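You operate a simulated robot arm through the tools that you are given. There is no shell and no other tool.

You run a simulated two-armed robot. Do the job below in one go: nothing can be reset, and whatever is moved stays where it is left.

Task
Tighten both bolts of the fixing bar, the brass one first.
Fine: brass bolt on program 3, black bolt on program 2; the driver ends in its stand.

It is judged by the outcome, as a careful person would: the job done as asked, and still so three seconds after it is handed in. It fails if anything else is knocked over, pushed out of place, dropped, spilled or broken.

Robot
Two 6-joint arms with fingered hands on one trunk that stands fixed in place. Base frame: the origin is at the foot of the trunk, x ahead of it, y to its left, z up. Lengths are in m, angles in degrees, forces in N, time in s.
The left shoulder is at [0.07, 0.191, 0.898], the right one opposite. Payload 4.7 kg a hand.
Tool frame (each hand has its own): the origin (TCP) lies between the finger pads and is the grasp point; the fingertips stand 0.036 m ahead of it; z points along the fingers, y is the line along which they close. The gripper opens to 0.12 m. The gripper's body begins 0.042 m behind the TCP. The gripper is a hand of 5 fingers: y runs from the thumb to the fingers, the wrist lies at [-0.018, -0.113, -0.198] in the tool frame, and closing takes about 1.5 s.
Orientation is told as [roll, pitch, yaw] about the base's x, y, z axes, in that order, counted from this pose: with the fingers straight down and the wrist toward the robot, the tool's x, y and z point along [0, 1, 0], [1, 0, 0] and [0, 0, -1] of the base frame.

Tools
- The arms move only by the tool jog_arm. It takes "left_series", "right_series" or both (then of equal length, played together; a hand with none holds still); each is a list of rows, each a list of 6 numbers: the turn, a rotation vector about the base's x, y, z in degrees, then the shift along the base's x, y, z in mm. In form: [[rx, ry, rz, tx, ty, tz], ...]. A call has 1 to 20 rows; each row shifts and turns the commanded pose from where the row before left it. "left_fingers" and "right_fingers" are, for a hand that has rows, the gripper command, from -1 (fully open) to 1 (shut), values between in proportion, set as the call begins (left out, the last holds). A row lasts 0.2 s, in which the tool goes at most 0.05 m and 8.6 degrees; a call with a longer step from one row to the next is refused whole, and so is a gripper value outside its range. Where a pose cannot be reached the arm comes as near as it can. A force on the tool above 40 N (or 10 N above the force at the start of the call, whichever is more), or a blocked arm, ends the call early, and 0.2 s more pass. Each finger travels about 0.045 m/s and halts on what it meets, pressing with about 33 N; the grip force reading is that of the motor and also rises with nothing between the fingers. The clock runs only during rows and for 0.2 s after the last one: add rows that do not move to give the fingers time. The reply holds the time, the measured pose of the TCP, the force on the tool along the base axes, the opening and the grip force, in the units named above and with some noise, with the torque about the TCP (base axes, N m) and any sound that the robot's microphone picked up.
- Cameras (640 x 400 px; columns grow to the right, rows downward): "scene" is now at [0.1234, 0.0526, 1.1802]; the picture's right is [0.58, -0.81, 0.00], its down [-0.01, -0.01, -1.00] and it looks along [0.81, 0.58, -0.02] (base axes); focal length 318 px, centre (320, 200). "left" rides on the left gripper at [-0.073, -0.091, -0.143] in its tool frame; the picture's right is [-0.80, -0.28, 0.53], its down [0.53, -0.73, 0.42] and it looks along [0.27, 0.62, 0.74] (tool axes); focal length 234 px, centre (320, 200). "right" rides on the right gripper at [0.073, -0.091, -0.143] in its tool frame; the picture's right is [-0.80, 0.28, -0.53], its down [-0.53, -0.73, 0.42] and it looks along [-0.27, 0.62, 0.74] (tool axes); focal length 234 px, centre (320, 200).
- camera(camera): a new picture of that camera. No time passes.
- slide_trunk(by): slides the trunk up (or, below 0, down) by that many m; the arms and the scene camera ride with it, the base frame stays. It gives what a move gives, with no picture.
- move_fingers(index, middle, ring, little, thumb_bend, thumb_turn, hand): sets how far each is bent, from 0 (flat) to 100 (curled in); at 30 the hand is open as for a grip, at 70 the pads meet at the TCP. One left out holds its place. A second passes; each finger stops where it meets its share of the squeeze, and holds until it gets a number again. A gripper value or a shape takes the hand back. It gives what a move gives, with no picture; readings hold the bend of each and the force on index, middle, ring, little, thumb and palm. thumb_turn goes from beside the hand (0) to across from the fingers (100), as for a grip.
- set_grasp(shape, hand): the hand has 5 fingers and takes this shape, open, in about a second: jaw (thumb against the fingers, like two jaws); tri (thumb and two fingers); tip (a fingertip pinch); poke (one finger out to press); point (the index stretched); flat (the hand flat); cup (the hand cupped); fist (a fist). The gripper value then closes the fingers along that shape, each until it touches; the sizes above hold for jaw. It gives what a move gives, with no picture.
- aim_head(pan, tilt): turns the head with the scene camera to pan (to the left, within 86 degrees either way) and tilt (down, from -29 to 69), counted from straight ahead of the robot. It gives what a move gives.
- point_at(camera, pixels): for up to 12 pixels [column, row] of the newest picture of that camera ("zoom" is the newest enlarged one), the place [x, y, z] in the base frame of the surface seen there, good to about 0.002 m. No time passes.
- zoom(camera, box): a new picture of the part [left, top, right, bottom] of that camera's present view, enlarged. No time passes.
- job_done(): hands the job in; it is judged then, once.

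Unless the task says otherwise, let go and move clear before handing in.

The tools are called after "Request:" as name(argument=value, ...) on one line, values as JSON. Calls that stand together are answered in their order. jog_arm: Moves the arms, as the interface text tells. Its arguments: {"type":"object","properties":{"left_series":{"type":"array"},"left_fingers":{"type":"number"},"right_series":{"type":"array"},"right_fingers":{"type":"number"}},"required":[]} The other tools are called the same way: slide_trunk (by) slides the trunk up or down; set_grasp (shape, hand) gives the hand a shape; move_fingers (index, middle, ring, little, thumb_bend, thumb_turn, hand) moves the fingers one by one; aim_head (pan, tilt) turns the head that bears the scene camera; camera (camera) takes a picture; point_at (camera, pixels) gives the place of the surface under pixels of a picture; zoom (camera, box) takes an enlarged picture of a part of a camera's view; job_done () hands the job in.

At the start:

```text
clock: 0.0
left_tool_pos: [0.3539, 0.4722, 1.2038]
left_orientation: [0.0, 0.0, 0.1]
left_ft_force: [-0.5, 0.4, -0.5]
left_moment: [0.04, -0.02, -0.02]
left_finger_gap: 0.1195
left_grasp_force: 0.0
left_shape: jaw
left_bend: [30.0, 30.0, 30.0, 30.0, 30.0, 98.0]
left_finger forces: [0.0, 0.0, 0.0, 0.1, 0.0, 0.0]
right_tool_pos: [0.7074, 0.0355, 1.203]
right_orientation: [0.0, 0.0, 0.0]
right_ft_force: [1.2, -0.9, 0.1]
right_moment: [0.0, -0.01, -0.01]
right_finger_gap: 0.12
right_grasp_force: 0.1
right_shape: jaw
right_bend: [30.0, 30.0, 30.0, 30.0, 30.0, 98.0]
right_finger forces: [0.0, 0.0, 0.0, 0.1, 0.0, 0.0]
trunk travel left (down, up): [-0.375, 0.565]
head pan, tilt: [35.7, 1.0]
```

scene: 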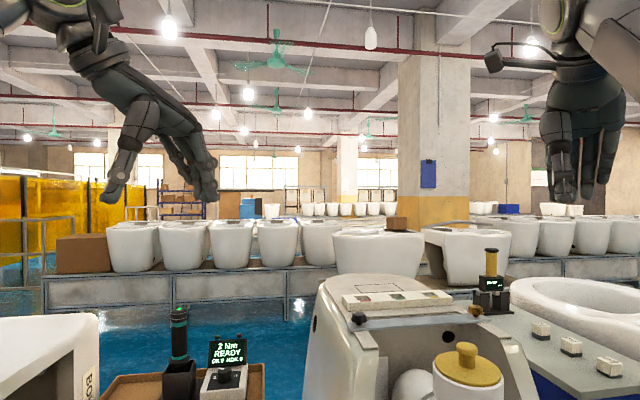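
right: 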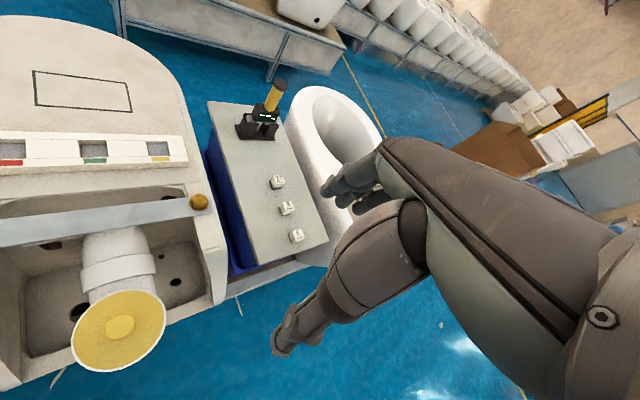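
left: 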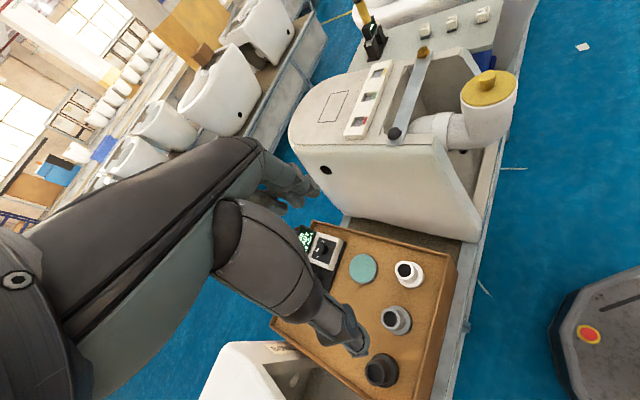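

The first pictures show a toilet tank with a fixing bar (a brass bolt at one end, a black one at the other), a tray on the left and a panel with three buttons on the right. I'll tilt the head down to see the work area better.

Request:
aim_head(pan=20, tilt=35)

Request:
camera(camera="scene")

```text
clock: 1.0
left_tool_pos: [0.3537, 0.4725, 1.203]
left_orientation: [0.0, 0.0, 0.1]
left_ft_force: [-0.5, 0.2, -0.7]
left_moment: [0.01, -0.04, 0.0]
left_finger_gap: 0.1196
left_grasp_force: 0.1
left_shape: jaw
left_bend: [30.0, 30.0, 30.0, 30.0, 30.0, 98.0]
left_finger forces: [0.1, 0.1, 0.1, 0.0, 0.0, 0.1]
right_tool_pos: [0.7071, 0.036, 1.2025]
right_orientation: [0.0, 0.0, 0.1]
right_ft_force: [-0.4, 0.4, 0.2]
right_moment: [0.0, 0.0, 0.01]
right_finger_gap: 0.1196
right_grasp_force: 0.0
right_shape: jaw
right_bend: [30.0, 30.0, 30.0, 30.0, 30.0, 98.0]
right_finger forces: [0.1, 0.1, 0.0, 0.0, 0.0, 0.1]
trunk travel left (down, up): [-0.375, 0.565]
head pan, tilt: [20.0, 35.0]
```

```text
taken
```

scene: 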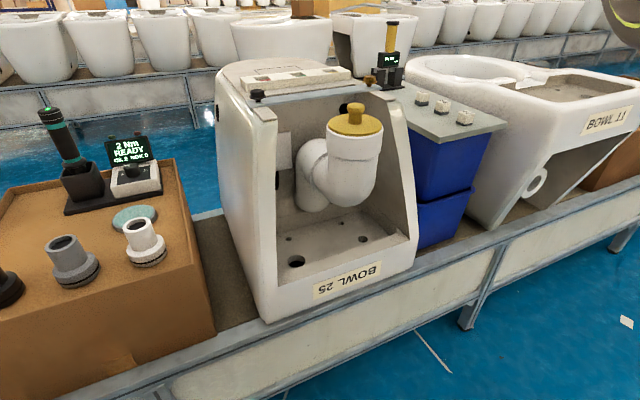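

The scene shows two drivers: a teal/black one at (65,150) beside a display that reads "2 Nm READY", and a yellow one at (390,50) beside another display. I'll zoom on the parts to read them.

Request:
zoom(camera="scene", box=[20, 90, 180, 220])

Request:
zoom(camera="scene", box=[340, 0, 500, 140])

Request:
zoom(camera="scene", box=[220, 50, 420, 180])

```text
3.08 times, centred on (100, 155) of scene
```

zoom: 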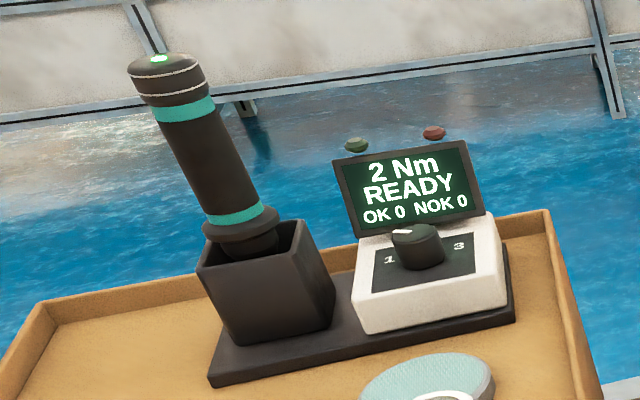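

```text
2.86 times, centred on (420, 70) of scene
```

zoom: 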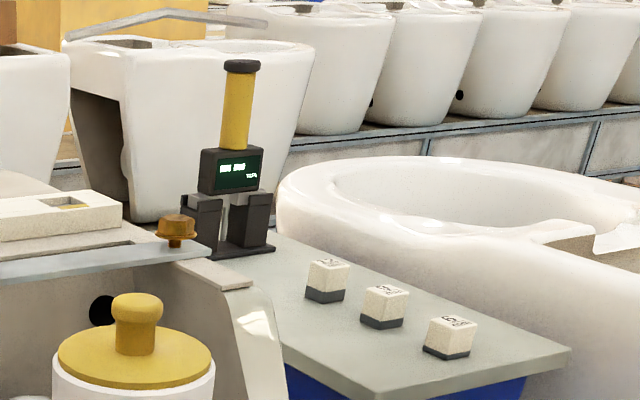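

```text
3.08 times, centred on (320, 115) of scene
```

zoom: 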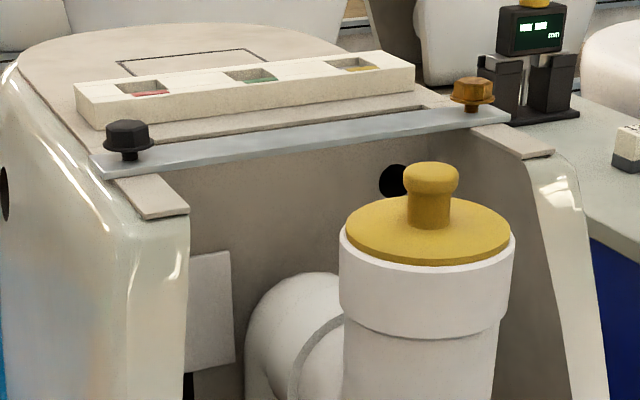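

The teal driver sits tilted in a holder beside a program knob. What the yellow device at (390,60) is isn't clear yet, so I'll enlarge it, the cubes, the knob and the bar from all cameras.

Request:
zoom(camera="scene", box=[365, 10, 425, 100])

Request:
zoom(camera="right", box=[220, 70, 340, 260])

Request:
zoom(camera="left", box=[260, 200, 440, 320])

Request:
zoom(camera="scene", box=[100, 125, 170, 210])

Request:
zoom(camera="scene", box=[400, 80, 490, 140])

```text
4.44 times, centred on (395, 55) of scene
```

zoom: 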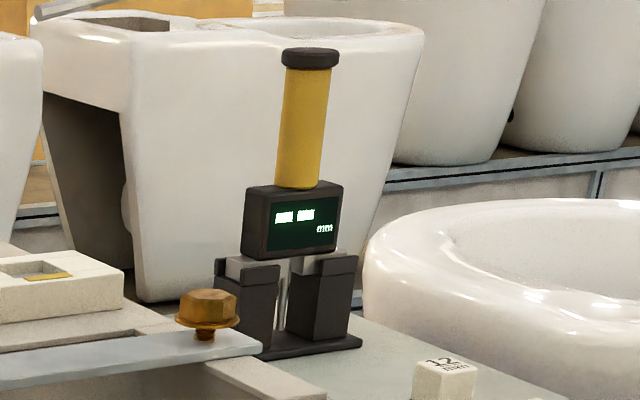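

```text
2.11 times, centred on (280, 165) of right
```

zoom: 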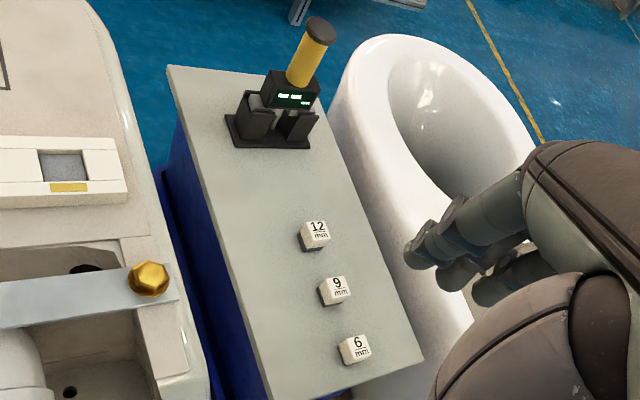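

```text
3.33 times, centred on (350, 260) of left
```

zoom: 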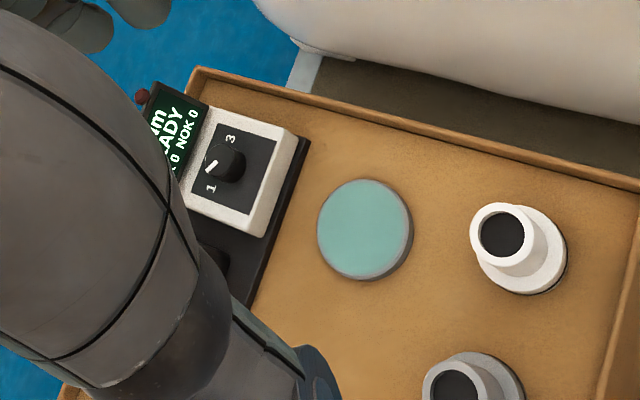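

```text
4.71 times, centred on (135, 168) of scene
```

zoom: 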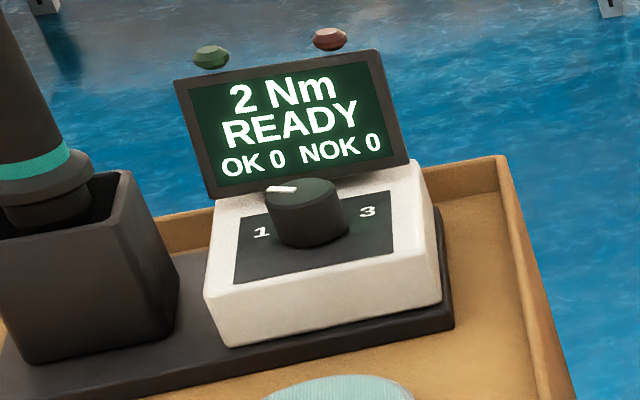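

```text
6.67 times, centred on (445, 110) of scene
```

zoom: 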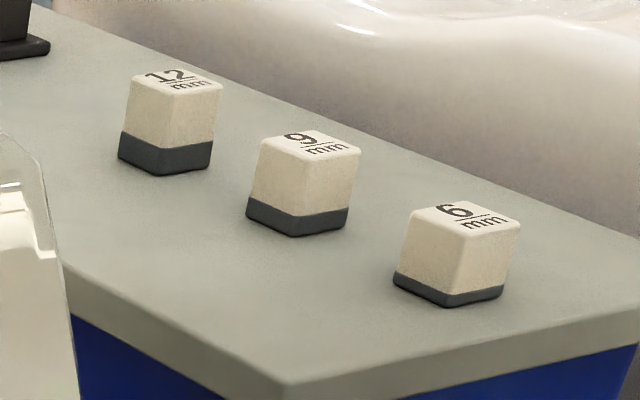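

The yellow device is a mm gauge with gauge cubes, so it isn't the driver. The teal driver is the tool, and its knob has marks 1 and 3 and now points between them (2 Nm). Next I'll measure the places of the driver, knob and bolts.

Request:
point_at(camera="scene", pixels=[[46, 112], [56, 130], [72, 165], [78, 180], [134, 173], [127, 150], [146, 155], [258, 95], [372, 80], [260, 102], [315, 92], [95, 205]])

Request:
zoom(camera="scene", box=[30, 90, 110, 220])

Request:
zoom(camera="scene", box=[0, 160, 220, 330])

```text
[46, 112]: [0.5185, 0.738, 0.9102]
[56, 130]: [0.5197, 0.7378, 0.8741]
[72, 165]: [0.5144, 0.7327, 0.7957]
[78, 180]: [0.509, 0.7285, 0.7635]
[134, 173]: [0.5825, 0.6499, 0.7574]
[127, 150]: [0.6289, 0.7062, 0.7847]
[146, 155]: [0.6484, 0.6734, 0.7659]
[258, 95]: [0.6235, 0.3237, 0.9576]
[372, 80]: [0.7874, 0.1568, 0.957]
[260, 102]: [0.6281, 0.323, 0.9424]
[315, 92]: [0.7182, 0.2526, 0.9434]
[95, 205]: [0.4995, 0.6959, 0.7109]
```

```text
3.08 times, centred on (70, 155) of scene
```

zoom: 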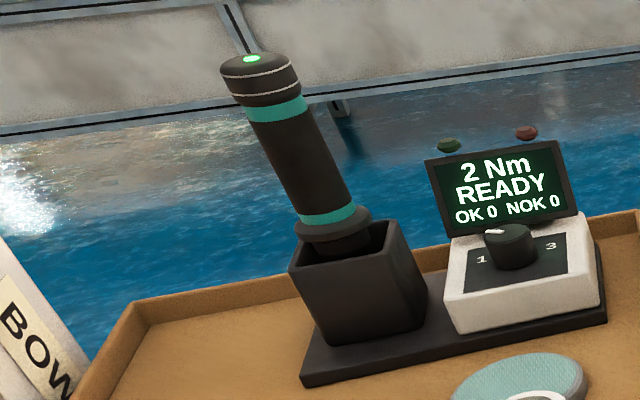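

```text
2.35 times, centred on (110, 245) of scene
```

zoom: 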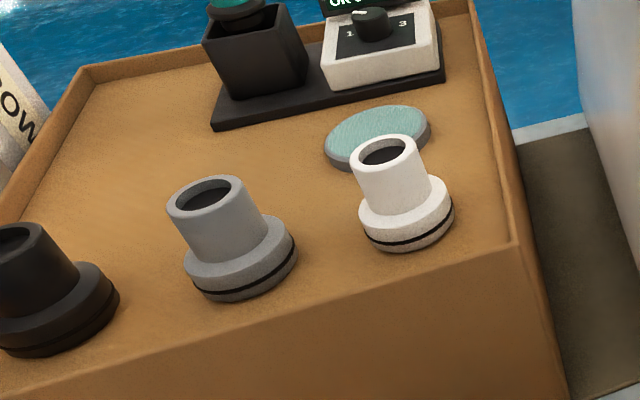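

The driver stands near (0.52, 0.74) with its top at z≈0.93. The knob is near (0.63, 0.68), the black bolt near (0.625, 0.323, 0.957) and the brass bolt near (0.787, 0.157, 0.957). I'll turn the head to the driver stand for a straighter view.

Request:
aim_head(pan=54, tilt=30)

Request:
camera(camera="scene")

Request:
zoom(camera="scene", box=[230, 80, 430, 205])

```text
clock: 2.0
left_tool_pos: [0.3528, 0.4729, 1.2032]
left_orientation: [0.0, 0.0, -0.1]
left_ft_force: [-0.3, 0.2, 0.6]
left_moment: [0.0, -0.01, 0.0]
left_finger_gap: 0.1193
left_grasp_force: 0.0
left_shape: jaw
left_bend: [30.0, 30.0, 30.0, 30.0, 30.0, 98.0]
left_finger forces: [0.0, 0.0, 0.0, 0.2, 0.0, 0.0]
right_tool_pos: [0.7077, 0.0368, 1.2022]
right_orientation: [-0.1, 0.1, 0.0]
right_ft_force: [-0.2, 0.4, -0.6]
right_moment: [-0.01, 0.0, 0.02]
right_finger_gap: 0.1197
right_grasp_force: 0.1
right_shape: jaw
right_bend: [30.0, 30.0, 30.0, 30.0, 30.0, 98.0]
right_finger forces: [0.1, 0.0, 0.0, 0.0, 0.1, 0.1]
trunk travel left (down, up): [-0.375, 0.565]
head pan, tilt: [54.0, 30.0]
```

```text
taken
```

scene: 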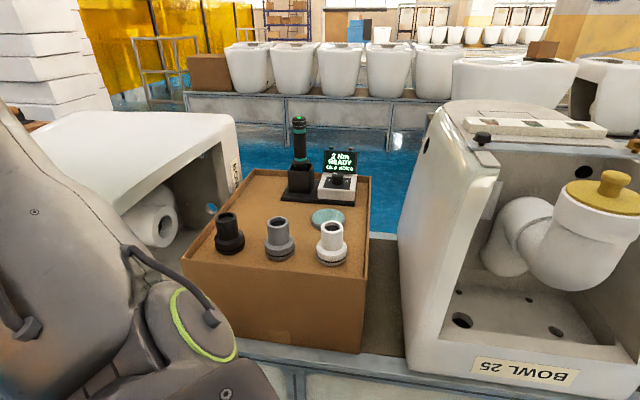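

```text
3.20 times, centred on (330, 142) of scene
```

zoom: 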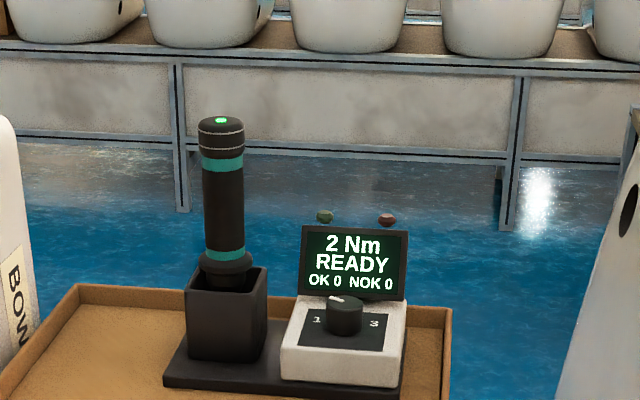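

Now I can see the stand clearly, with the driver upright at about (300,150) and the knob at about (338,180). I'll zoom in tighter and measure.

Request:
zoom(camera="scene", box=[275, 105, 375, 205])

Request:
point_at(camera="zoom", pixels=[[225, 40], [229, 60], [229, 100], [229, 150], [229, 200], [229, 240], [215, 262], [230, 285], [210, 340], [180, 285], [268, 285], [230, 380]])

Request:
point_at(camera="zoom", pixels=[[395, 302], [395, 330], [366, 326], [430, 326], [328, 360], [458, 370], [400, 360], [355, 345], [420, 345], [415, 230], [190, 400], [160, 390]])

```text
4.00 times, centred on (325, 155) of scene
```

zoom: 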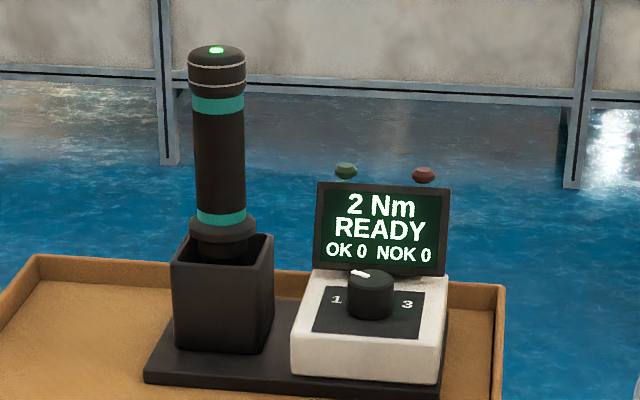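

```text
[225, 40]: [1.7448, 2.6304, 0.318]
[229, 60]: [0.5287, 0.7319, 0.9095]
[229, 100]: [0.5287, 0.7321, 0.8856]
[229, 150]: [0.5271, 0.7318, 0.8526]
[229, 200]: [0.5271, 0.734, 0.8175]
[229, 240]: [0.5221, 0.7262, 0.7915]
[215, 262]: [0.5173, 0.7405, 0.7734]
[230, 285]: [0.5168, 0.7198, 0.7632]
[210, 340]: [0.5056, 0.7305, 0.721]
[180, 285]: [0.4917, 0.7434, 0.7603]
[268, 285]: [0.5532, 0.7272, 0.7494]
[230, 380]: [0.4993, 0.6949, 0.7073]
```

```text
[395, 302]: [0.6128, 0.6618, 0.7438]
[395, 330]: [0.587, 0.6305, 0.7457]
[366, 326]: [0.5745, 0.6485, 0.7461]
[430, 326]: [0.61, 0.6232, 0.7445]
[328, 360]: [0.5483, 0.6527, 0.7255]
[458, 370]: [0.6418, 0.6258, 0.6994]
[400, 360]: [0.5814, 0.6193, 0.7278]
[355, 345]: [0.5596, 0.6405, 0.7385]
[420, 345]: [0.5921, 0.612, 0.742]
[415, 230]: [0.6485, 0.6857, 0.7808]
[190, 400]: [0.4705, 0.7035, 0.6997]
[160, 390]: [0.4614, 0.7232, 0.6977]
```

Taking more exact points on the knob, its pointer, the driver's edges and the stand's box.

Request:
point_at(camera="zoom", pixels=[[370, 281], [370, 305], [351, 300], [391, 300], [358, 273], [366, 276], [382, 280], [337, 300], [407, 304], [310, 280], [440, 285], [370, 288]])

Request:
point_at(camera="zoom", pixels=[[216, 50], [200, 55], [235, 55], [190, 75], [242, 75], [196, 150], [220, 150], [243, 150], [192, 232], [254, 232], [345, 170], [423, 174]])

Request:
zoom(camera="scene", box=[320, 145, 370, 195])

```text
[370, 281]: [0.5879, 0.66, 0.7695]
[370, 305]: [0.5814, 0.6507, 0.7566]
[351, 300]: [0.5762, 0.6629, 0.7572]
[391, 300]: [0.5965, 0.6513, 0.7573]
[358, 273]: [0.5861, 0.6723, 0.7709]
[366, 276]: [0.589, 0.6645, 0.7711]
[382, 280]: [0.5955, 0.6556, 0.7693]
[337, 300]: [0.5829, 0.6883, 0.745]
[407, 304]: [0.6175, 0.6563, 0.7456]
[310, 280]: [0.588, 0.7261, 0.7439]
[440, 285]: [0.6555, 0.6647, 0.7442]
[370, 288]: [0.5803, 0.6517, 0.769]
```

```text
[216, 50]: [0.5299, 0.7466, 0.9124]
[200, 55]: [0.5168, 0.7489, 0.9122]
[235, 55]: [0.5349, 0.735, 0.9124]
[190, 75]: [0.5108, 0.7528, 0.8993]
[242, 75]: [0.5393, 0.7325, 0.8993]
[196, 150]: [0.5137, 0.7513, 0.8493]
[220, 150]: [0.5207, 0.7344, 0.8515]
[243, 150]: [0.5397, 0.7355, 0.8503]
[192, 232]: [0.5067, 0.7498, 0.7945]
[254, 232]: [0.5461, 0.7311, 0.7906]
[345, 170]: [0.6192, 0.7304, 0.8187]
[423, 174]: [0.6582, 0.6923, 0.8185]
```

```text
8.00 times, centred on (345, 170) of scene
```

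zoom: 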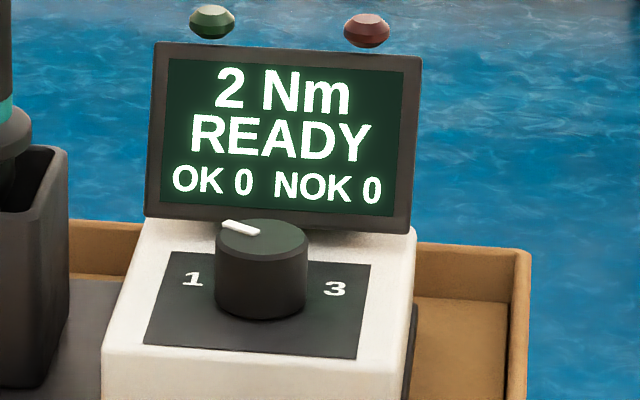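

The knob is about 31 mm wide with its top at z≈0.77, and its white pointer aims at "1" (about 60° left of straight back). So program 1 is 2 Nm and program 3 needs about a 120° clockwise turn. Before approaching, I'll check how the left hand looks in the "tip" shape.

Request:
set_grasp(shape="tip", hand="left")

Request:
aim_head(pan=54, tilt=5)

Request:
camera(camera="scene")

Request:
camera(camera="left")

```text
clock: 2.9
left_tool_pos: [0.3526, 0.4721, 1.203]
left_orientation: [-0.1, 0.0, 0.0]
left_ft_force: [-0.2, 0.9, 0.1]
left_moment: [-0.02, 0.02, 0.0]
left_finger_gap: 0.1196
left_grasp_force: 0.1
left_shape: tip
left_bend: [30.0, 98.0, 99.0, 99.0, 30.0, 98.0]
left_finger forces: [0.0, 0.0, 0.1, 0.0, 0.0, 0.1]
right_tool_pos: [0.7074, 0.0357, 1.2044]
right_orientation: [0.1, 0.0, 0.0]
right_ft_force: [-0.2, 0.7, 0.2]
right_moment: [0.0, -0.01, -0.01]
right_finger_gap: 0.1198
right_grasp_force: 0.1
right_shape: jaw
right_bend: [30.0, 30.0, 30.0, 30.0, 30.0, 98.0]
right_finger forces: [0.1, 0.0, 0.1, 0.0, 0.1, 0.0]
trunk travel left (down, up): [-0.375, 0.565]
head pan, tilt: [54.0, 30.0]
```

```text
clock: 3.8
left_tool_pos: [0.3537, 0.4728, 1.2031]
left_orientation: [0.0, 0.0, 0.0]
left_ft_force: [0.2, 0.1, -0.2]
left_moment: [0.0, 0.02, -0.01]
left_finger_gap: 0.1196
left_grasp_force: 0.1
left_shape: tip
left_bend: [30.0, 98.0, 99.0, 99.0, 30.0, 98.0]
left_finger forces: [0.1, 0.1, 0.1, 0.0, 0.0, 0.1]
right_tool_pos: [0.7067, 0.0364, 1.2038]
right_orientation: [0.0, 0.1, 0.0]
right_ft_force: [0.0, -0.3, 0.0]
right_moment: [-0.01, 0.01, 0.01]
right_finger_gap: 0.1196
right_grasp_force: 0.1
right_shape: jaw
right_bend: [30.0, 30.0, 30.0, 30.0, 30.0, 98.0]
right_finger forces: [0.0, 0.0, 0.1, 0.0, 0.1, 0.1]
trunk travel left (down, up): [-0.375, 0.565]
head pan, tilt: [54.0, 5.0]
```

```text
taken
```

scene: 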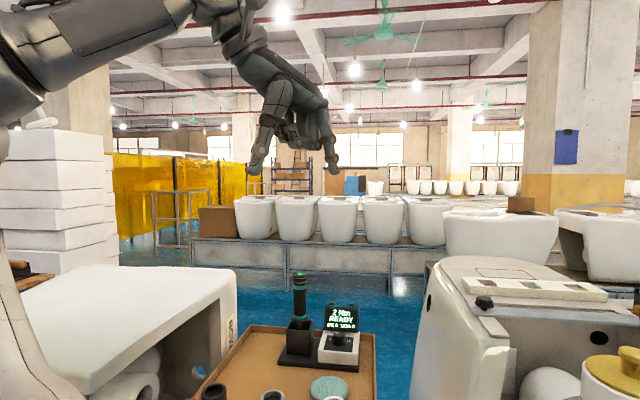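

```text
taken
```

left: 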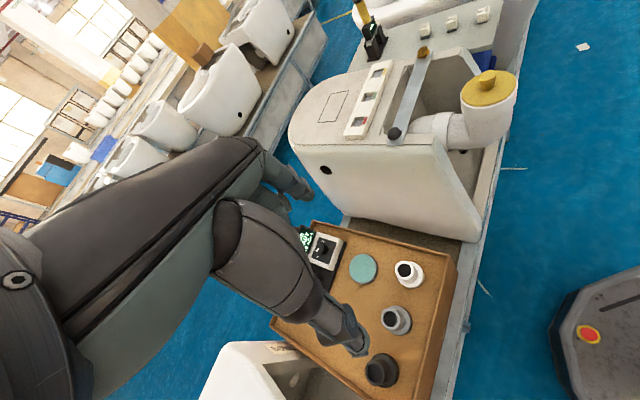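

In "tip" shape only the index and thumb stand out, with the other fingers curled, which suits the knob. I'll measure the fingertips against the TCP.

Request:
zoom(camera="scene", box=[220, 60, 360, 190])

Request:
point_at(camera="scene", pixels=[[252, 170], [256, 155], [258, 130], [333, 172], [330, 160], [326, 135], [290, 140], [310, 140]])

```text
3.08 times, centred on (290, 125) of scene
```

zoom: 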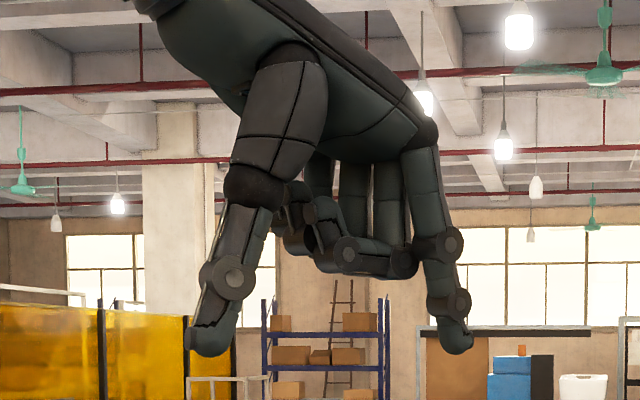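

```text
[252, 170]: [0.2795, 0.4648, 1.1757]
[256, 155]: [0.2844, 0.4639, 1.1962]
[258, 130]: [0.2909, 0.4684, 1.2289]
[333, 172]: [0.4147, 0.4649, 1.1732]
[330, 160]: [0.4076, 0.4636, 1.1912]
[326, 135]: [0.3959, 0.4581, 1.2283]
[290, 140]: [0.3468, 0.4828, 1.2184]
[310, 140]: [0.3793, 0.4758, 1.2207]
```

Index and thumb both stand at tool x≈0, either side of the TCP, with the curled fingers level with the TCP. Before going near the knob I'll measure the display and its lights exactly, since they sit close behind it.

Request:
aim_head(pan=54, tilt=28)

Request:
zoom(camera="scene", box=[310, 125, 380, 195])

```text
clock: 4.7
left_tool_pos: [0.3533, 0.4725, 1.2041]
left_orientation: [-0.1, 0.0, 0.1]
left_ft_force: [-0.1, 0.0, 0.3]
left_moment: [-0.01, 0.01, 0.04]
left_finger_gap: 0.1198
left_grasp_force: 0.1
left_shape: tip
left_bend: [30.0, 98.0, 99.0, 99.0, 30.0, 98.0]
left_finger forces: [0.1, 0.1, 0.0, 0.1, 0.0, 0.0]
right_tool_pos: [0.708, 0.0358, 1.2021]
right_orientation: [0.0, 0.1, 0.0]
right_ft_force: [-0.9, 0.0, 0.1]
right_moment: [-0.04, 0.0, -0.01]
right_finger_gap: 0.1195
right_grasp_force: 0.0
right_shape: jaw
right_bend: [30.0, 30.0, 30.0, 30.0, 30.0, 98.0]
right_finger forces: [0.0, 0.0, 0.0, 0.0, 0.0, 0.0]
trunk travel left (down, up): [-0.375, 0.565]
head pan, tilt: [54.0, 28.0]
```

```text
5.71 times, centred on (345, 160) of scene
```

zoom: 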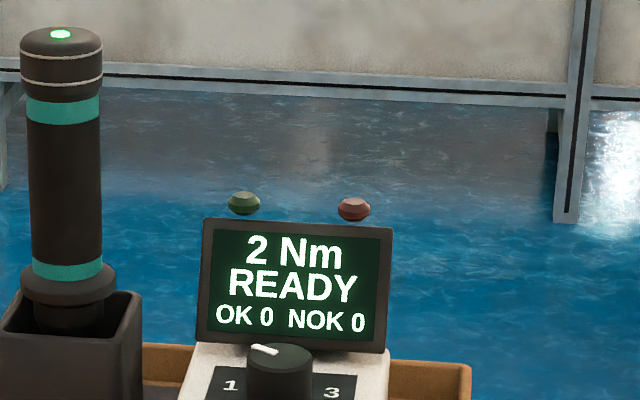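

Request:
point_at(camera="zoom", pixels=[[207, 222], [388, 232], [200, 335], [382, 345], [300, 225], [290, 335], [243, 205], [354, 210], [280, 357], [264, 348], [60, 35], [65, 285]])

```text
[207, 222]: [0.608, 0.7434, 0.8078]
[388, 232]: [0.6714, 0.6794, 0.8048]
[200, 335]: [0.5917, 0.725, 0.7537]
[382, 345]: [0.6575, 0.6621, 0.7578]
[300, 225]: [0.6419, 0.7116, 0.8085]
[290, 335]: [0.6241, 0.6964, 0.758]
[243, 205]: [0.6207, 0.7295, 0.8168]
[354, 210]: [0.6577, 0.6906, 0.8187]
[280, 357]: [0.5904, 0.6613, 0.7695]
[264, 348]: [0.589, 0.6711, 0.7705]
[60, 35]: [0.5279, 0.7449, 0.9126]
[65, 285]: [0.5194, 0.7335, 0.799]
```

The display leans back: it is 47 mm behind the knob centre at its foot and 70 mm at the top (z 0.81). I'll bring the left hand to hover over the knob at about (0.590, 0.661, 1.0), yawed by 90° and with the fingers partly closed.

Request:
jog_arm(left_series=[[0, 0, 7.5, 19.75, 15.7, -17], [0, 0, 7.5, 19.75, 15.7, -17], [0, 0, 7.5, 19.75, 15.7, -17], [0, 0, 7.5, 19.75, 15.7, -17], [0, 0, 7.5, 19.75, 15.7, -17], [0, 0, 7.5, 19.75, 15.7, -17], [0, 0, 7.5, 19.75, 15.7, -17], [0, 0, 7.5, 19.75, 15.7, -17], [0, 0, 7.5, 19.75, 15.7, -17], [0, 0, 7.5, 19.75, 15.7, -17], [0, 0, 7.5, 19.75, 15.7, -17], [0, 0, 7.5, 19.75, 15.7, -17], [0, 0, 0, 0, 0, 0]], left_fingers=0.1)

Request:
camera(camera="scene")

Request:
camera(camera="left")

```text
clock: 7.5
left_tool_pos: [0.5228, 0.6955, 0.9789]
left_orientation: [-0.1, 0.0, 90.1]
left_ft_force: [0.1, -0.4, -0.2]
left_moment: [-0.01, -0.02, -0.03]
left_finger_gap: 0.0546
left_grasp_force: 0.1
left_shape: tip
left_bend: [73.0, 98.0, 99.0, 99.0, 72.0, 100.0]
left_finger forces: [0.0, 0.1, 0.0, 0.0, 0.0, 0.1]
left hand out of reach, approached as far as the arm can: row 8, 9, 10, 11, 12
right_tool_pos: [0.7066, 0.0361, 1.2037]
right_orientation: [0.0, 0.0, 0.0]
right_ft_force: [0.4, 0.0, 0.7]
right_moment: [-0.02, -0.01, 0.0]
right_finger_gap: 0.1198
right_grasp_force: 0.0
right_shape: jaw
right_bend: [30.0, 30.0, 30.0, 30.0, 30.0, 98.0]
right_finger forces: [0.0, 0.1, 0.0, 0.0, 0.1, 0.0]
trunk travel left (down, up): [-0.375, 0.565]
head pan, tilt: [54.0, 28.0]
```

```text
taken
```

scene: 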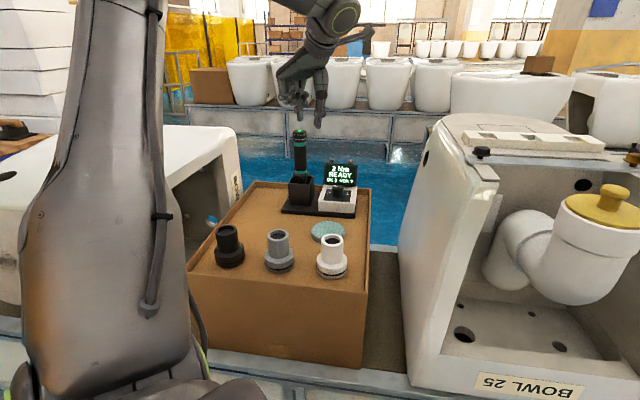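

```text
taken
```

left: 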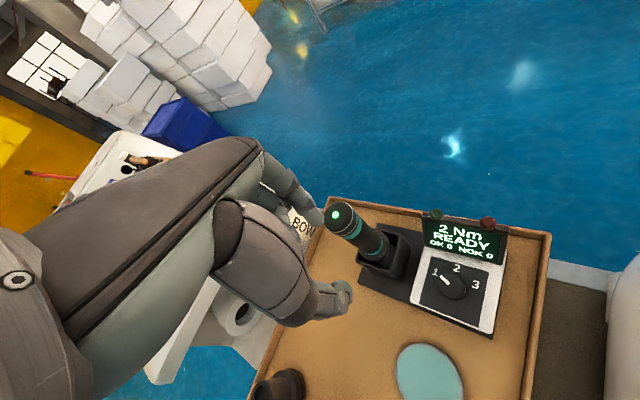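

The left camera at (455,280) shows the dial with 1, 2 and 3. The pose at yaw 90° was out of reach and stopped short. I'll zoom on the dial to read the pointer.

Request:
zoom(camera="left", box=[390, 200, 530, 340])

Request:
zoom(camera="scene", box=[260, 40, 380, 160])

```text
2.86 times, centred on (460, 270) of left
```

zoom: 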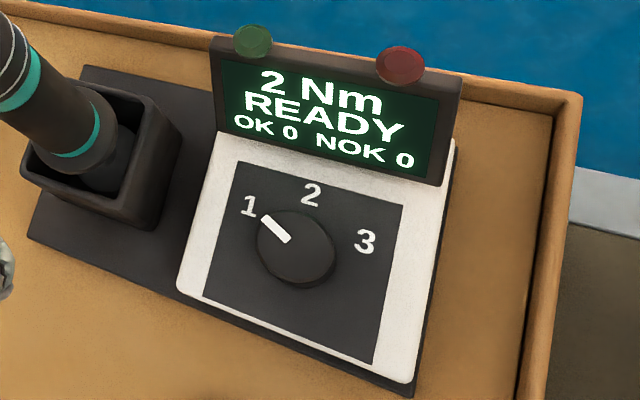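

```text
3.33 times, centred on (320, 100) of scene
```

zoom: 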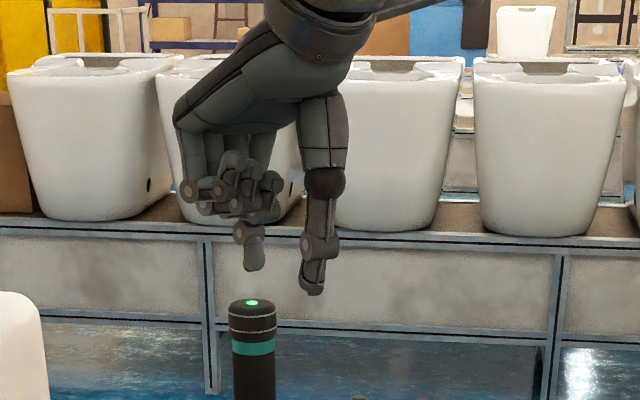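

The pointer is confirmed on 1. The reach failed with the wrist high above the shoulder, so I'll raise the trunk so the forearm can point down at the dial.

Request:
slide_trunk(by=0.2)

```text
clock: 9.6
left_tool_pos: [0.5227, 0.6966, 1.177]
left_orientation: [0.0, 0.0, 90.0]
left_ft_force: [0.7, 0.7, -0.7]
left_moment: [0.0, -0.01, 0.01]
left_finger_gap: 0.0544
left_grasp_force: 0.0
left_shape: tip
left_bend: [73.0, 98.0, 99.0, 99.0, 72.0, 100.0]
left_finger forces: [0.0, 0.0, 0.0, 0.0, 0.1, 0.1]
right_tool_pos: [0.7082, 0.0368, 1.4027]
right_orientation: [0.0, -0.1, 0.0]
right_ft_force: [0.4, 0.1, 0.0]
right_moment: [-0.01, -0.04, 0.0]
right_finger_gap: 0.1199
right_grasp_force: 0.1
right_shape: jaw
right_bend: [30.0, 30.0, 30.0, 30.0, 30.0, 98.0]
right_finger forces: [0.1, 0.0, 0.0, 0.0, 0.0, 0.0]
trunk travel left (down, up): [-0.575, 0.365]
head pan, tilt: [54.0, 28.0]
```

Trunk is up and the hand rode along. I'll bring the yaw back to 70° while going down some, and see where the commanded pose sits.

Request:
jog_arm(left_series=[[0, 0, -6.67, 0, 0, -40], [0, 0, -6.67, 0, 0, -40], [0, 0, -6.66, 0, 0, -40], [0, 0, 0, 0, 0, 0]])

```text
clock: 10.6
left_tool_pos: [0.522, 0.6941, 1.0589]
left_orientation: [-0.2, 0.0, 69.9]
left_ft_force: [0.6, -1.0, 0.4]
left_moment: [0.01, -0.02, -0.01]
left_finger_gap: 0.0544
left_grasp_force: 0.0
left_shape: tip
left_bend: [73.0, 98.0, 99.0, 99.0, 72.0, 100.0]
left_finger forces: [0.0, 0.0, 0.0, 0.0, 0.0, 0.0]
right_tool_pos: [0.7068, 0.0358, 1.4035]
right_orientation: [-0.1, 0.0, 0.0]
right_ft_force: [0.8, 0.4, 0.5]
right_moment: [0.02, -0.01, 0.0]
right_finger_gap: 0.1195
right_grasp_force: 0.1
right_shape: jaw
right_bend: [30.0, 30.0, 30.0, 30.0, 30.0, 98.0]
right_finger forces: [0.0, 0.0, 0.0, 0.1, 0.0, 0.1]
trunk travel left (down, up): [-0.575, 0.365]
head pan, tilt: [54.0, 28.0]
```

The command follows the measured pose. Next I move over the knob at (0.590, 0.661, 1.0) and tilt 25° so the curled fingers rise away from the display and driver.

Request:
jog_arm(left_series=[[0, 0, 0, 22.7, -11, -19.7], [0, 0, 0, 22.7, -11, -19.7], [0, 0, 0, 22.6, -11, -19.6], [2.85, 7.83, 0, 0, 0, 0], [2.85, 7.83, 0, 0, 0, 0], [2.85, 7.83, 0, 0, 0, 0], [0, 0, 0, 0, 0, 0]])

Request:
camera(camera="left")

Request:
camera(camera="scene")

```text
clock: 12.2
left_tool_pos: [0.4843, 0.7096, 1.0165]
left_orientation: [24.9, 0.1, 69.9]
left_ft_force: [-0.5, 0.1, 0.5]
left_moment: [0.0, -0.01, -0.01]
left_finger_gap: 0.0546
left_grasp_force: 0.0
left_shape: tip
left_bend: [73.0, 98.0, 99.0, 99.0, 72.0, 100.0]
left_finger forces: [0.1, 0.0, 0.1, 0.1, 0.1, 0.1]
left hand out of reach, approached as far as the arm can: row 2, 3, 4, 5, 6
right_tool_pos: [0.7069, 0.0354, 1.4026]
right_orientation: [0.0, 0.0, 0.1]
right_ft_force: [0.4, -1.1, 0.4]
right_moment: [0.02, 0.03, 0.0]
right_finger_gap: 0.1195
right_grasp_force: 0.1
right_shape: jaw
right_bend: [30.0, 30.0, 30.0, 30.0, 30.0, 98.0]
right_finger forces: [0.0, 0.0, 0.0, 0.0, 0.1, 0.1]
trunk travel left (down, up): [-0.575, 0.365]
head pan, tilt: [54.0, 28.0]
```

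```text
taken
```

left: 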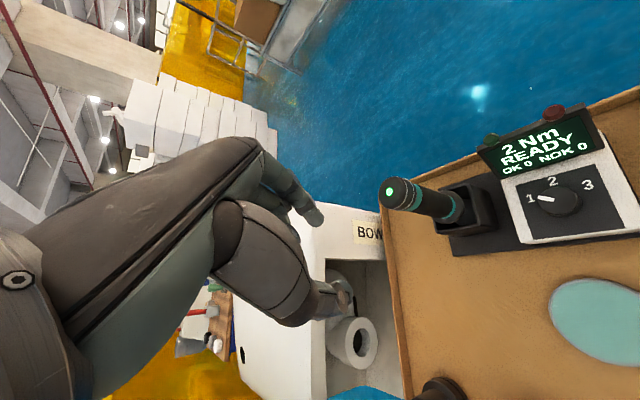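

```text
taken
```

scene: 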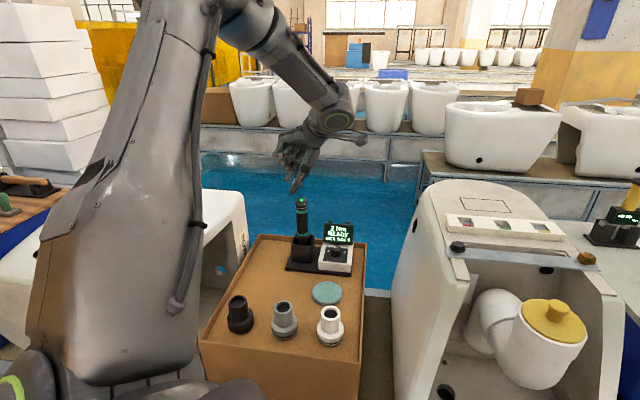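

Tilting that way lengthens the reach needed, so it stopped short again. I'll undo the tilt, yaw to 50° (wrist toward the shoulder) and go over the knob, tilting slightly the other way.

Request:
jog_arm(left_series=[[-2.85, -7.83, 0, 0, 0, 0], [-2.85, -7.83, 0, 0, 0, 0], [-2.85, -7.83, 0, 0, 0, 0], [0, 0, -6.67, 0, 0, 0], [0, 0, -6.67, 0, 0, 0], [0, 0, -6.66, 0, 0, 0], [0, 0, 0, 35.3, -16.3, -22], [0, 0, 0, 35.3, -16.3, -22], [0, 0, 0, 35.3, -16.3, -22], [0, 0, 0, 0, 0, 0]])

Request:
camera(camera="left")

```text
clock: 14.4
left_tool_pos: [0.5797, 0.6461, 0.959]
left_orientation: [-0.2, 0.0, 49.9]
left_ft_force: [-0.2, -0.3, 1.1]
left_moment: [0.01, -0.01, 0.03]
left_finger_gap: 0.0542
left_grasp_force: 0.1
left_shape: tip
left_bend: [73.0, 98.0, 99.0, 99.0, 72.0, 100.0]
left_finger forces: [0.0, 0.0, 0.0, 0.1, 0.0, 0.0]
left hand out of reach, approached as far as the arm can: row 4, 5, 6, 9
right_tool_pos: [0.7046, 0.0365, 1.4044]
right_orientation: [0.0, -0.1, 0.0]
right_ft_force: [-0.6, -0.3, 0.1]
right_moment: [0.02, 0.0, 0.01]
right_finger_gap: 0.1194
right_grasp_force: 0.1
right_shape: jaw
right_bend: [30.0, 30.0, 30.0, 30.0, 30.0, 98.0]
right_finger forces: [0.0, 0.0, 0.1, 0.1, 0.0, 0.0]
trunk travel left (down, up): [-0.575, 0.365]
head pan, tilt: [54.0, 28.0]
```

```text
taken
```

left: 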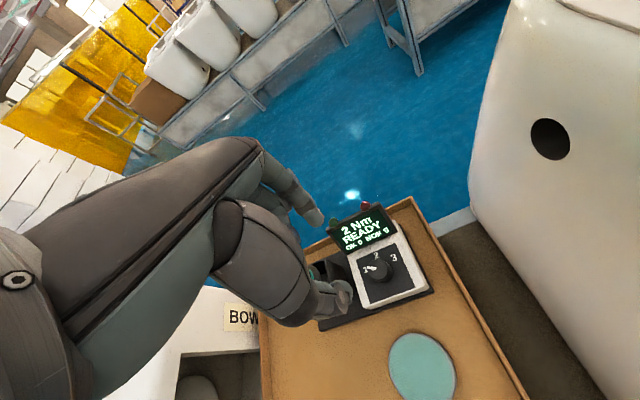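

The hand reached (0.580, 0.646, 0.959) at yaw 50, still a bit short. I'll look at how the arm is folded from the scene camera to choose the trunk height.

Request:
aim_head(pan=54, tilt=15)

Request:
camera(camera="scene")

Request:
camera(camera="right")

```text
clock: 15.2
left_tool_pos: [0.5804, 0.6468, 0.9582]
left_orientation: [0.0, 0.0, 49.9]
left_ft_force: [0.2, 0.6, -0.8]
left_moment: [0.01, -0.03, 0.0]
left_finger_gap: 0.0541
left_grasp_force: 0.0
left_shape: tip
left_bend: [73.0, 98.0, 99.0, 99.0, 72.0, 100.0]
left_finger forces: [0.0, 0.0, 0.0, 0.0, 0.0, 0.1]
right_tool_pos: [0.7076, 0.0366, 1.4034]
right_orientation: [0.0, 0.0, 0.0]
right_ft_force: [0.4, 0.3, -0.2]
right_moment: [-0.01, 0.0, 0.02]
right_finger_gap: 0.1198
right_grasp_force: 0.0
right_shape: jaw
right_bend: [30.0, 30.0, 30.0, 30.0, 30.0, 98.0]
right_finger forces: [0.0, 0.0, 0.1, 0.0, 0.0, 0.1]
trunk travel left (down, up): [-0.575, 0.365]
head pan, tilt: [54.0, 15.0]
```

```text
taken
```

scene: 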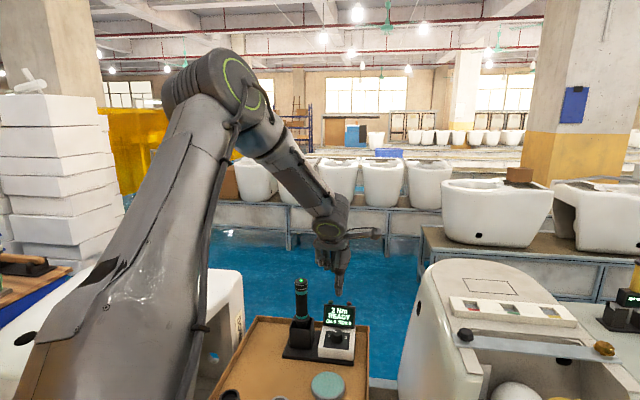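

```text
taken
```

right: 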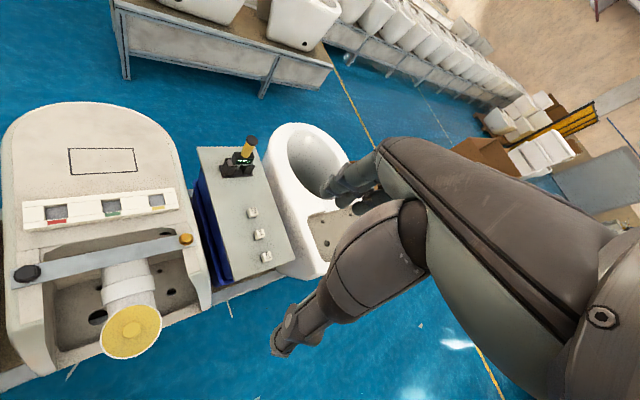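

The elbow is well bent, so the limit comes from the wrist angle rather than distance. I'll lower the hand beside the knob and see whether the reach improves there.

Request:
jog_arm(left_series=[[0, 0, 0, 2, 3, -25], [0, 0, 0, 2, 3, -25], [0, 0, 0, 3, 4, -25], [0, 0, 0, 3, 4, -13], [0, 0, 0, 0, 0, 0]])

```text
clock: 16.4
left_tool_pos: [0.564, 0.6716, 0.8836]
left_orientation: [-0.2, 0.0, 49.9]
left_ft_force: [0.2, 0.1, 0.7]
left_moment: [0.03, -0.01, -0.03]
left_finger_gap: 0.0545
left_grasp_force: 0.0
left_shape: tip
left_bend: [73.0, 98.0, 99.0, 99.0, 72.0, 100.0]
left_finger forces: [0.0, 0.0, 0.0, 0.0, 0.0, 0.1]
left hand out of reach, approached as far as the arm can: row 1, 2, 3, 4
right_tool_pos: [0.7063, 0.0371, 1.4041]
right_orientation: [0.1, 0.1, 0.0]
right_ft_force: [-0.7, 0.8, 0.1]
right_moment: [0.03, -0.01, -0.02]
right_finger_gap: 0.1198
right_grasp_force: 0.1
right_shape: jaw
right_bend: [30.0, 30.0, 30.0, 30.0, 30.0, 98.0]
right_finger forces: [0.0, 0.0, 0.0, 0.1, 0.0, 0.1]
trunk travel left (down, up): [-0.575, 0.365]
head pan, tilt: [54.0, 15.0]
```

The arm drifts left instead of reaching x, as if yaw 50° is near a wrist limit. I'll lift clear of the driver top and try a smaller yaw of 20°.

Request:
jog_arm(left_series=[[0, 0, 0, 5, -5, 35], [0, 0, 0, 10, -5, 35], [0, 0, -7.5, 10, 0, 0], [0, 0, -7.5, 0, 0, 0], [0, 0, -7.5, 0, 0, 0], [0, 0, -7.5, 0, 0, 0], [0, 0, 0, 0, 0, 0]])

```text
clock: 18.0
left_tool_pos: [0.5872, 0.662, 0.9547]
left_orientation: [0.0, 0.0, 20.0]
left_ft_force: [0.5, -0.1, 0.7]
left_moment: [-0.02, 0.0, 0.0]
left_finger_gap: 0.0544
left_grasp_force: 0.0
left_shape: tip
left_bend: [73.0, 98.0, 99.0, 99.0, 72.0, 100.0]
left_finger forces: [0.0, 0.0, 0.0, 0.0, 0.0, 0.0]
right_tool_pos: [0.7069, 0.0361, 1.4042]
right_orientation: [-0.1, 0.0, 0.0]
right_ft_force: [-0.2, 0.4, 0.0]
right_moment: [0.01, 0.0, -0.01]
right_finger_gap: 0.1196
right_grasp_force: 0.0
right_shape: jaw
right_bend: [30.0, 30.0, 30.0, 30.0, 30.0, 98.0]
right_finger forces: [0.0, 0.1, 0.0, 0.1, 0.0, 0.0]
trunk travel left (down, up): [-0.575, 0.365]
head pan, tilt: [54.0, 15.0]
```

At yaw 20° the pose over the knob is fully reachable. Next I add the 30° tilt that lifts the curled fingers and test yaw from +40 to −20 in the air at z≈0.955.

Request:
jog_arm(left_series=[[7.05, 2.565, 0, 1, 0, 0], [7.05, 2.565, 0, 1, 0, 0], [7.05, 2.565, 0, 1, -1, 0], [7.05, 2.565, 0, 0, 0, 0], [0, 0, 6.67, 0, 0, 0], [0, 0, 6.67, 0, 0, 0], [0, 0, 6.66, 0, 0, 0], [0, 0, 0, 0, 0, 0]])

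Request:
camera(camera="left")

Request:
camera(camera="scene")

```text
clock: 19.8
left_tool_pos: [0.5227, 0.6971, 0.9757]
left_orientation: [29.7, 0.1, 39.9]
left_ft_force: [0.4, -0.4, -0.2]
left_moment: [0.0, -0.01, 0.0]
left_finger_gap: 0.0544
left_grasp_force: 0.1
left_shape: tip
left_bend: [73.0, 98.0, 99.0, 99.0, 72.0, 100.0]
left_finger forces: [0.1, 0.0, 0.0, 0.0, 0.0, 0.1]
left hand out of reach, approached as far as the arm can: row 3, 4, 5, 6, 7
right_tool_pos: [0.707, 0.0369, 1.4037]
right_orientation: [-0.1, 0.0, -0.1]
right_ft_force: [1.1, -0.1, 0.5]
right_moment: [0.03, 0.02, -0.01]
right_finger_gap: 0.12
right_grasp_force: 0.0
right_shape: jaw
right_bend: [30.0, 30.0, 30.0, 30.0, 30.0, 98.0]
right_finger forces: [0.0, 0.0, 0.1, 0.0, 0.1, 0.1]
trunk travel left (down, up): [-0.575, 0.365]
head pan, tilt: [54.0, 15.0]
```

```text
taken
```

left: 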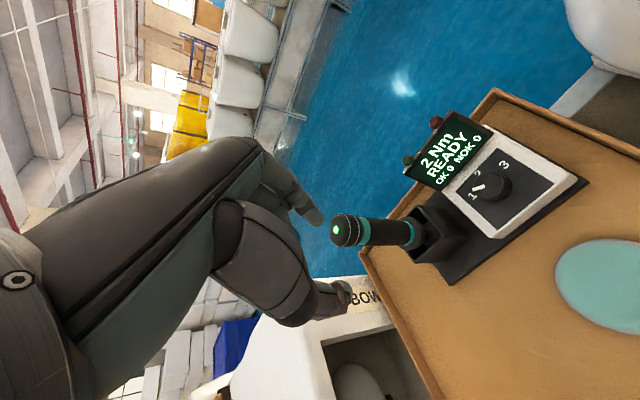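

```text
taken
```

scene: 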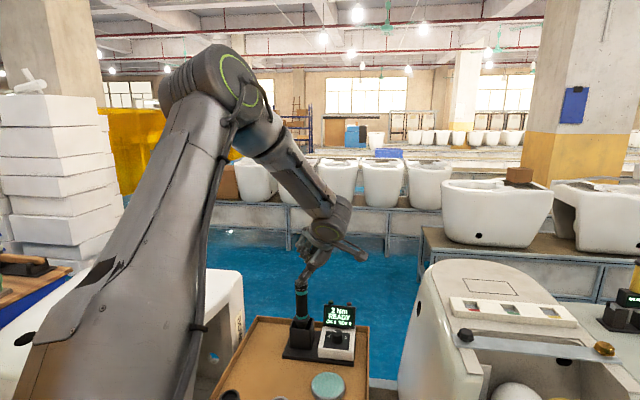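

With this tilt it binds again near yaw 20–40°, so positive yaw plus tilt is the limited side. I'll test yaw −20° with the same tilt, still in the air.

Request:
jog_arm(left_series=[[0, 0, -7.5, 8, -4.5, 0], [0, 0, -7.5, 8, -4.5, 0], [0, 0, -7.5, 8, -4.5, 0], [0, 0, -7.5, 8, -4.5, 0], [0, 0, -7.5, 8, -4.5, 0], [0, 0, -7.5, 8, -4.5, 0], [0, 0, -7.5, 9.5, -4.5, 0], [0, 0, -7.5, 9.5, -4.6, 0], [0, 0, 0, 0, 0, 0]])

Request:
camera(camera="left")

```text
clock: 21.8
left_tool_pos: [0.5905, 0.6617, 0.9759]
left_orientation: [29.9, 0.0, -20.1]
left_ft_force: [-0.2, 0.4, -0.6]
left_moment: [-0.01, -0.02, 0.01]
left_finger_gap: 0.0543
left_grasp_force: 0.0
left_shape: tip
left_bend: [73.0, 98.0, 99.0, 99.0, 72.0, 100.0]
left_finger forces: [0.1, 0.0, 0.1, 0.1, 0.0, 0.0]
right_tool_pos: [0.7066, 0.0375, 1.4042]
right_orientation: [0.0, 0.1, 0.0]
right_ft_force: [0.1, -0.4, 0.5]
right_moment: [-0.02, -0.01, 0.03]
right_finger_gap: 0.1196
right_grasp_force: 0.2
right_shape: jaw
right_bend: [30.0, 30.0, 30.0, 30.0, 30.0, 98.0]
right_finger forces: [0.0, 0.1, 0.1, 0.0, 0.0, 0.0]
trunk travel left (down, up): [-0.575, 0.365]
head pan, tilt: [54.0, 15.0]
```

```text
taken
```

left: 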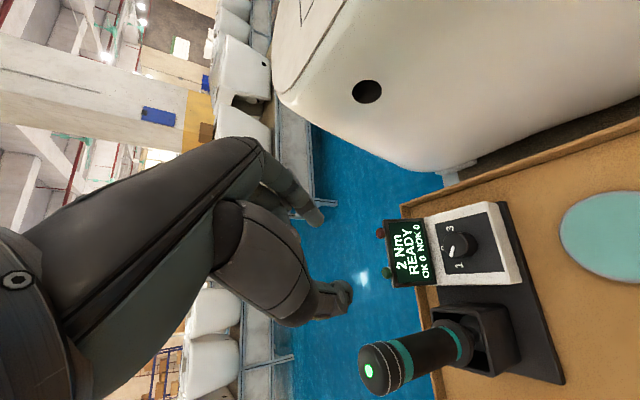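

Yaw −20° with 30° tilt holds exactly over the knob at (0.5905, 0.6617). Before going down I'll look closely at the half-closed fingertips to see where they really are relative to the TCP.

Request:
aim_head(pan=54, tilt=25)

Request:
zoom(camera="scene", box=[270, 80, 410, 220])

```text
clock: 22.5
left_tool_pos: [0.5893, 0.6602, 0.9762]
left_orientation: [29.9, 0.0, -20.1]
left_ft_force: [-0.3, 0.3, 0.2]
left_moment: [0.02, 0.02, -0.02]
left_finger_gap: 0.0545
left_grasp_force: 0.1
left_shape: tip
left_bend: [73.0, 98.0, 99.0, 99.0, 72.0, 100.0]
left_finger forces: [0.0, 0.0, 0.0, 0.0, 0.0, 0.1]
right_tool_pos: [0.7066, 0.0371, 1.4036]
right_orientation: [0.1, 0.0, 0.0]
right_ft_force: [-0.2, -0.1, 0.2]
right_moment: [-0.02, 0.0, 0.02]
right_finger_gap: 0.1194
right_grasp_force: 0.1
right_shape: jaw
right_bend: [30.0, 30.0, 30.0, 30.0, 30.0, 98.0]
right_finger forces: [0.0, 0.0, 0.0, 0.0, 0.1, 0.1]
trunk travel left (down, up): [-0.575, 0.365]
head pan, tilt: [54.0, 25.0]
```

```text
2.86 times, centred on (340, 150) of scene
```

zoom: 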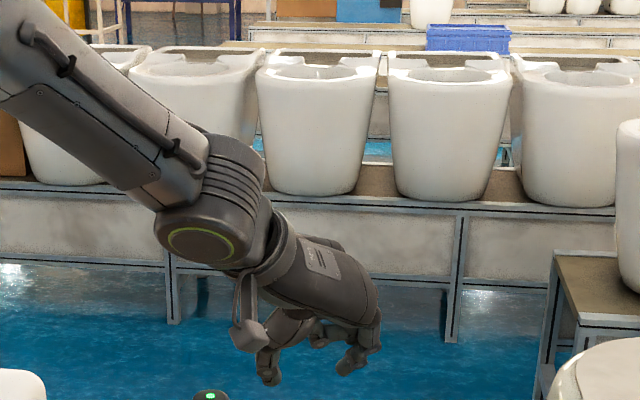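

Request:
zoom(camera="scene", box=[300, 160, 370, 230])

```text
5.71 times, centred on (335, 195) of scene
```

zoom: 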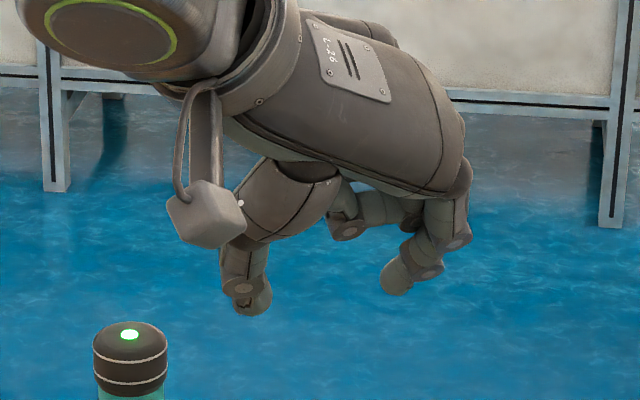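

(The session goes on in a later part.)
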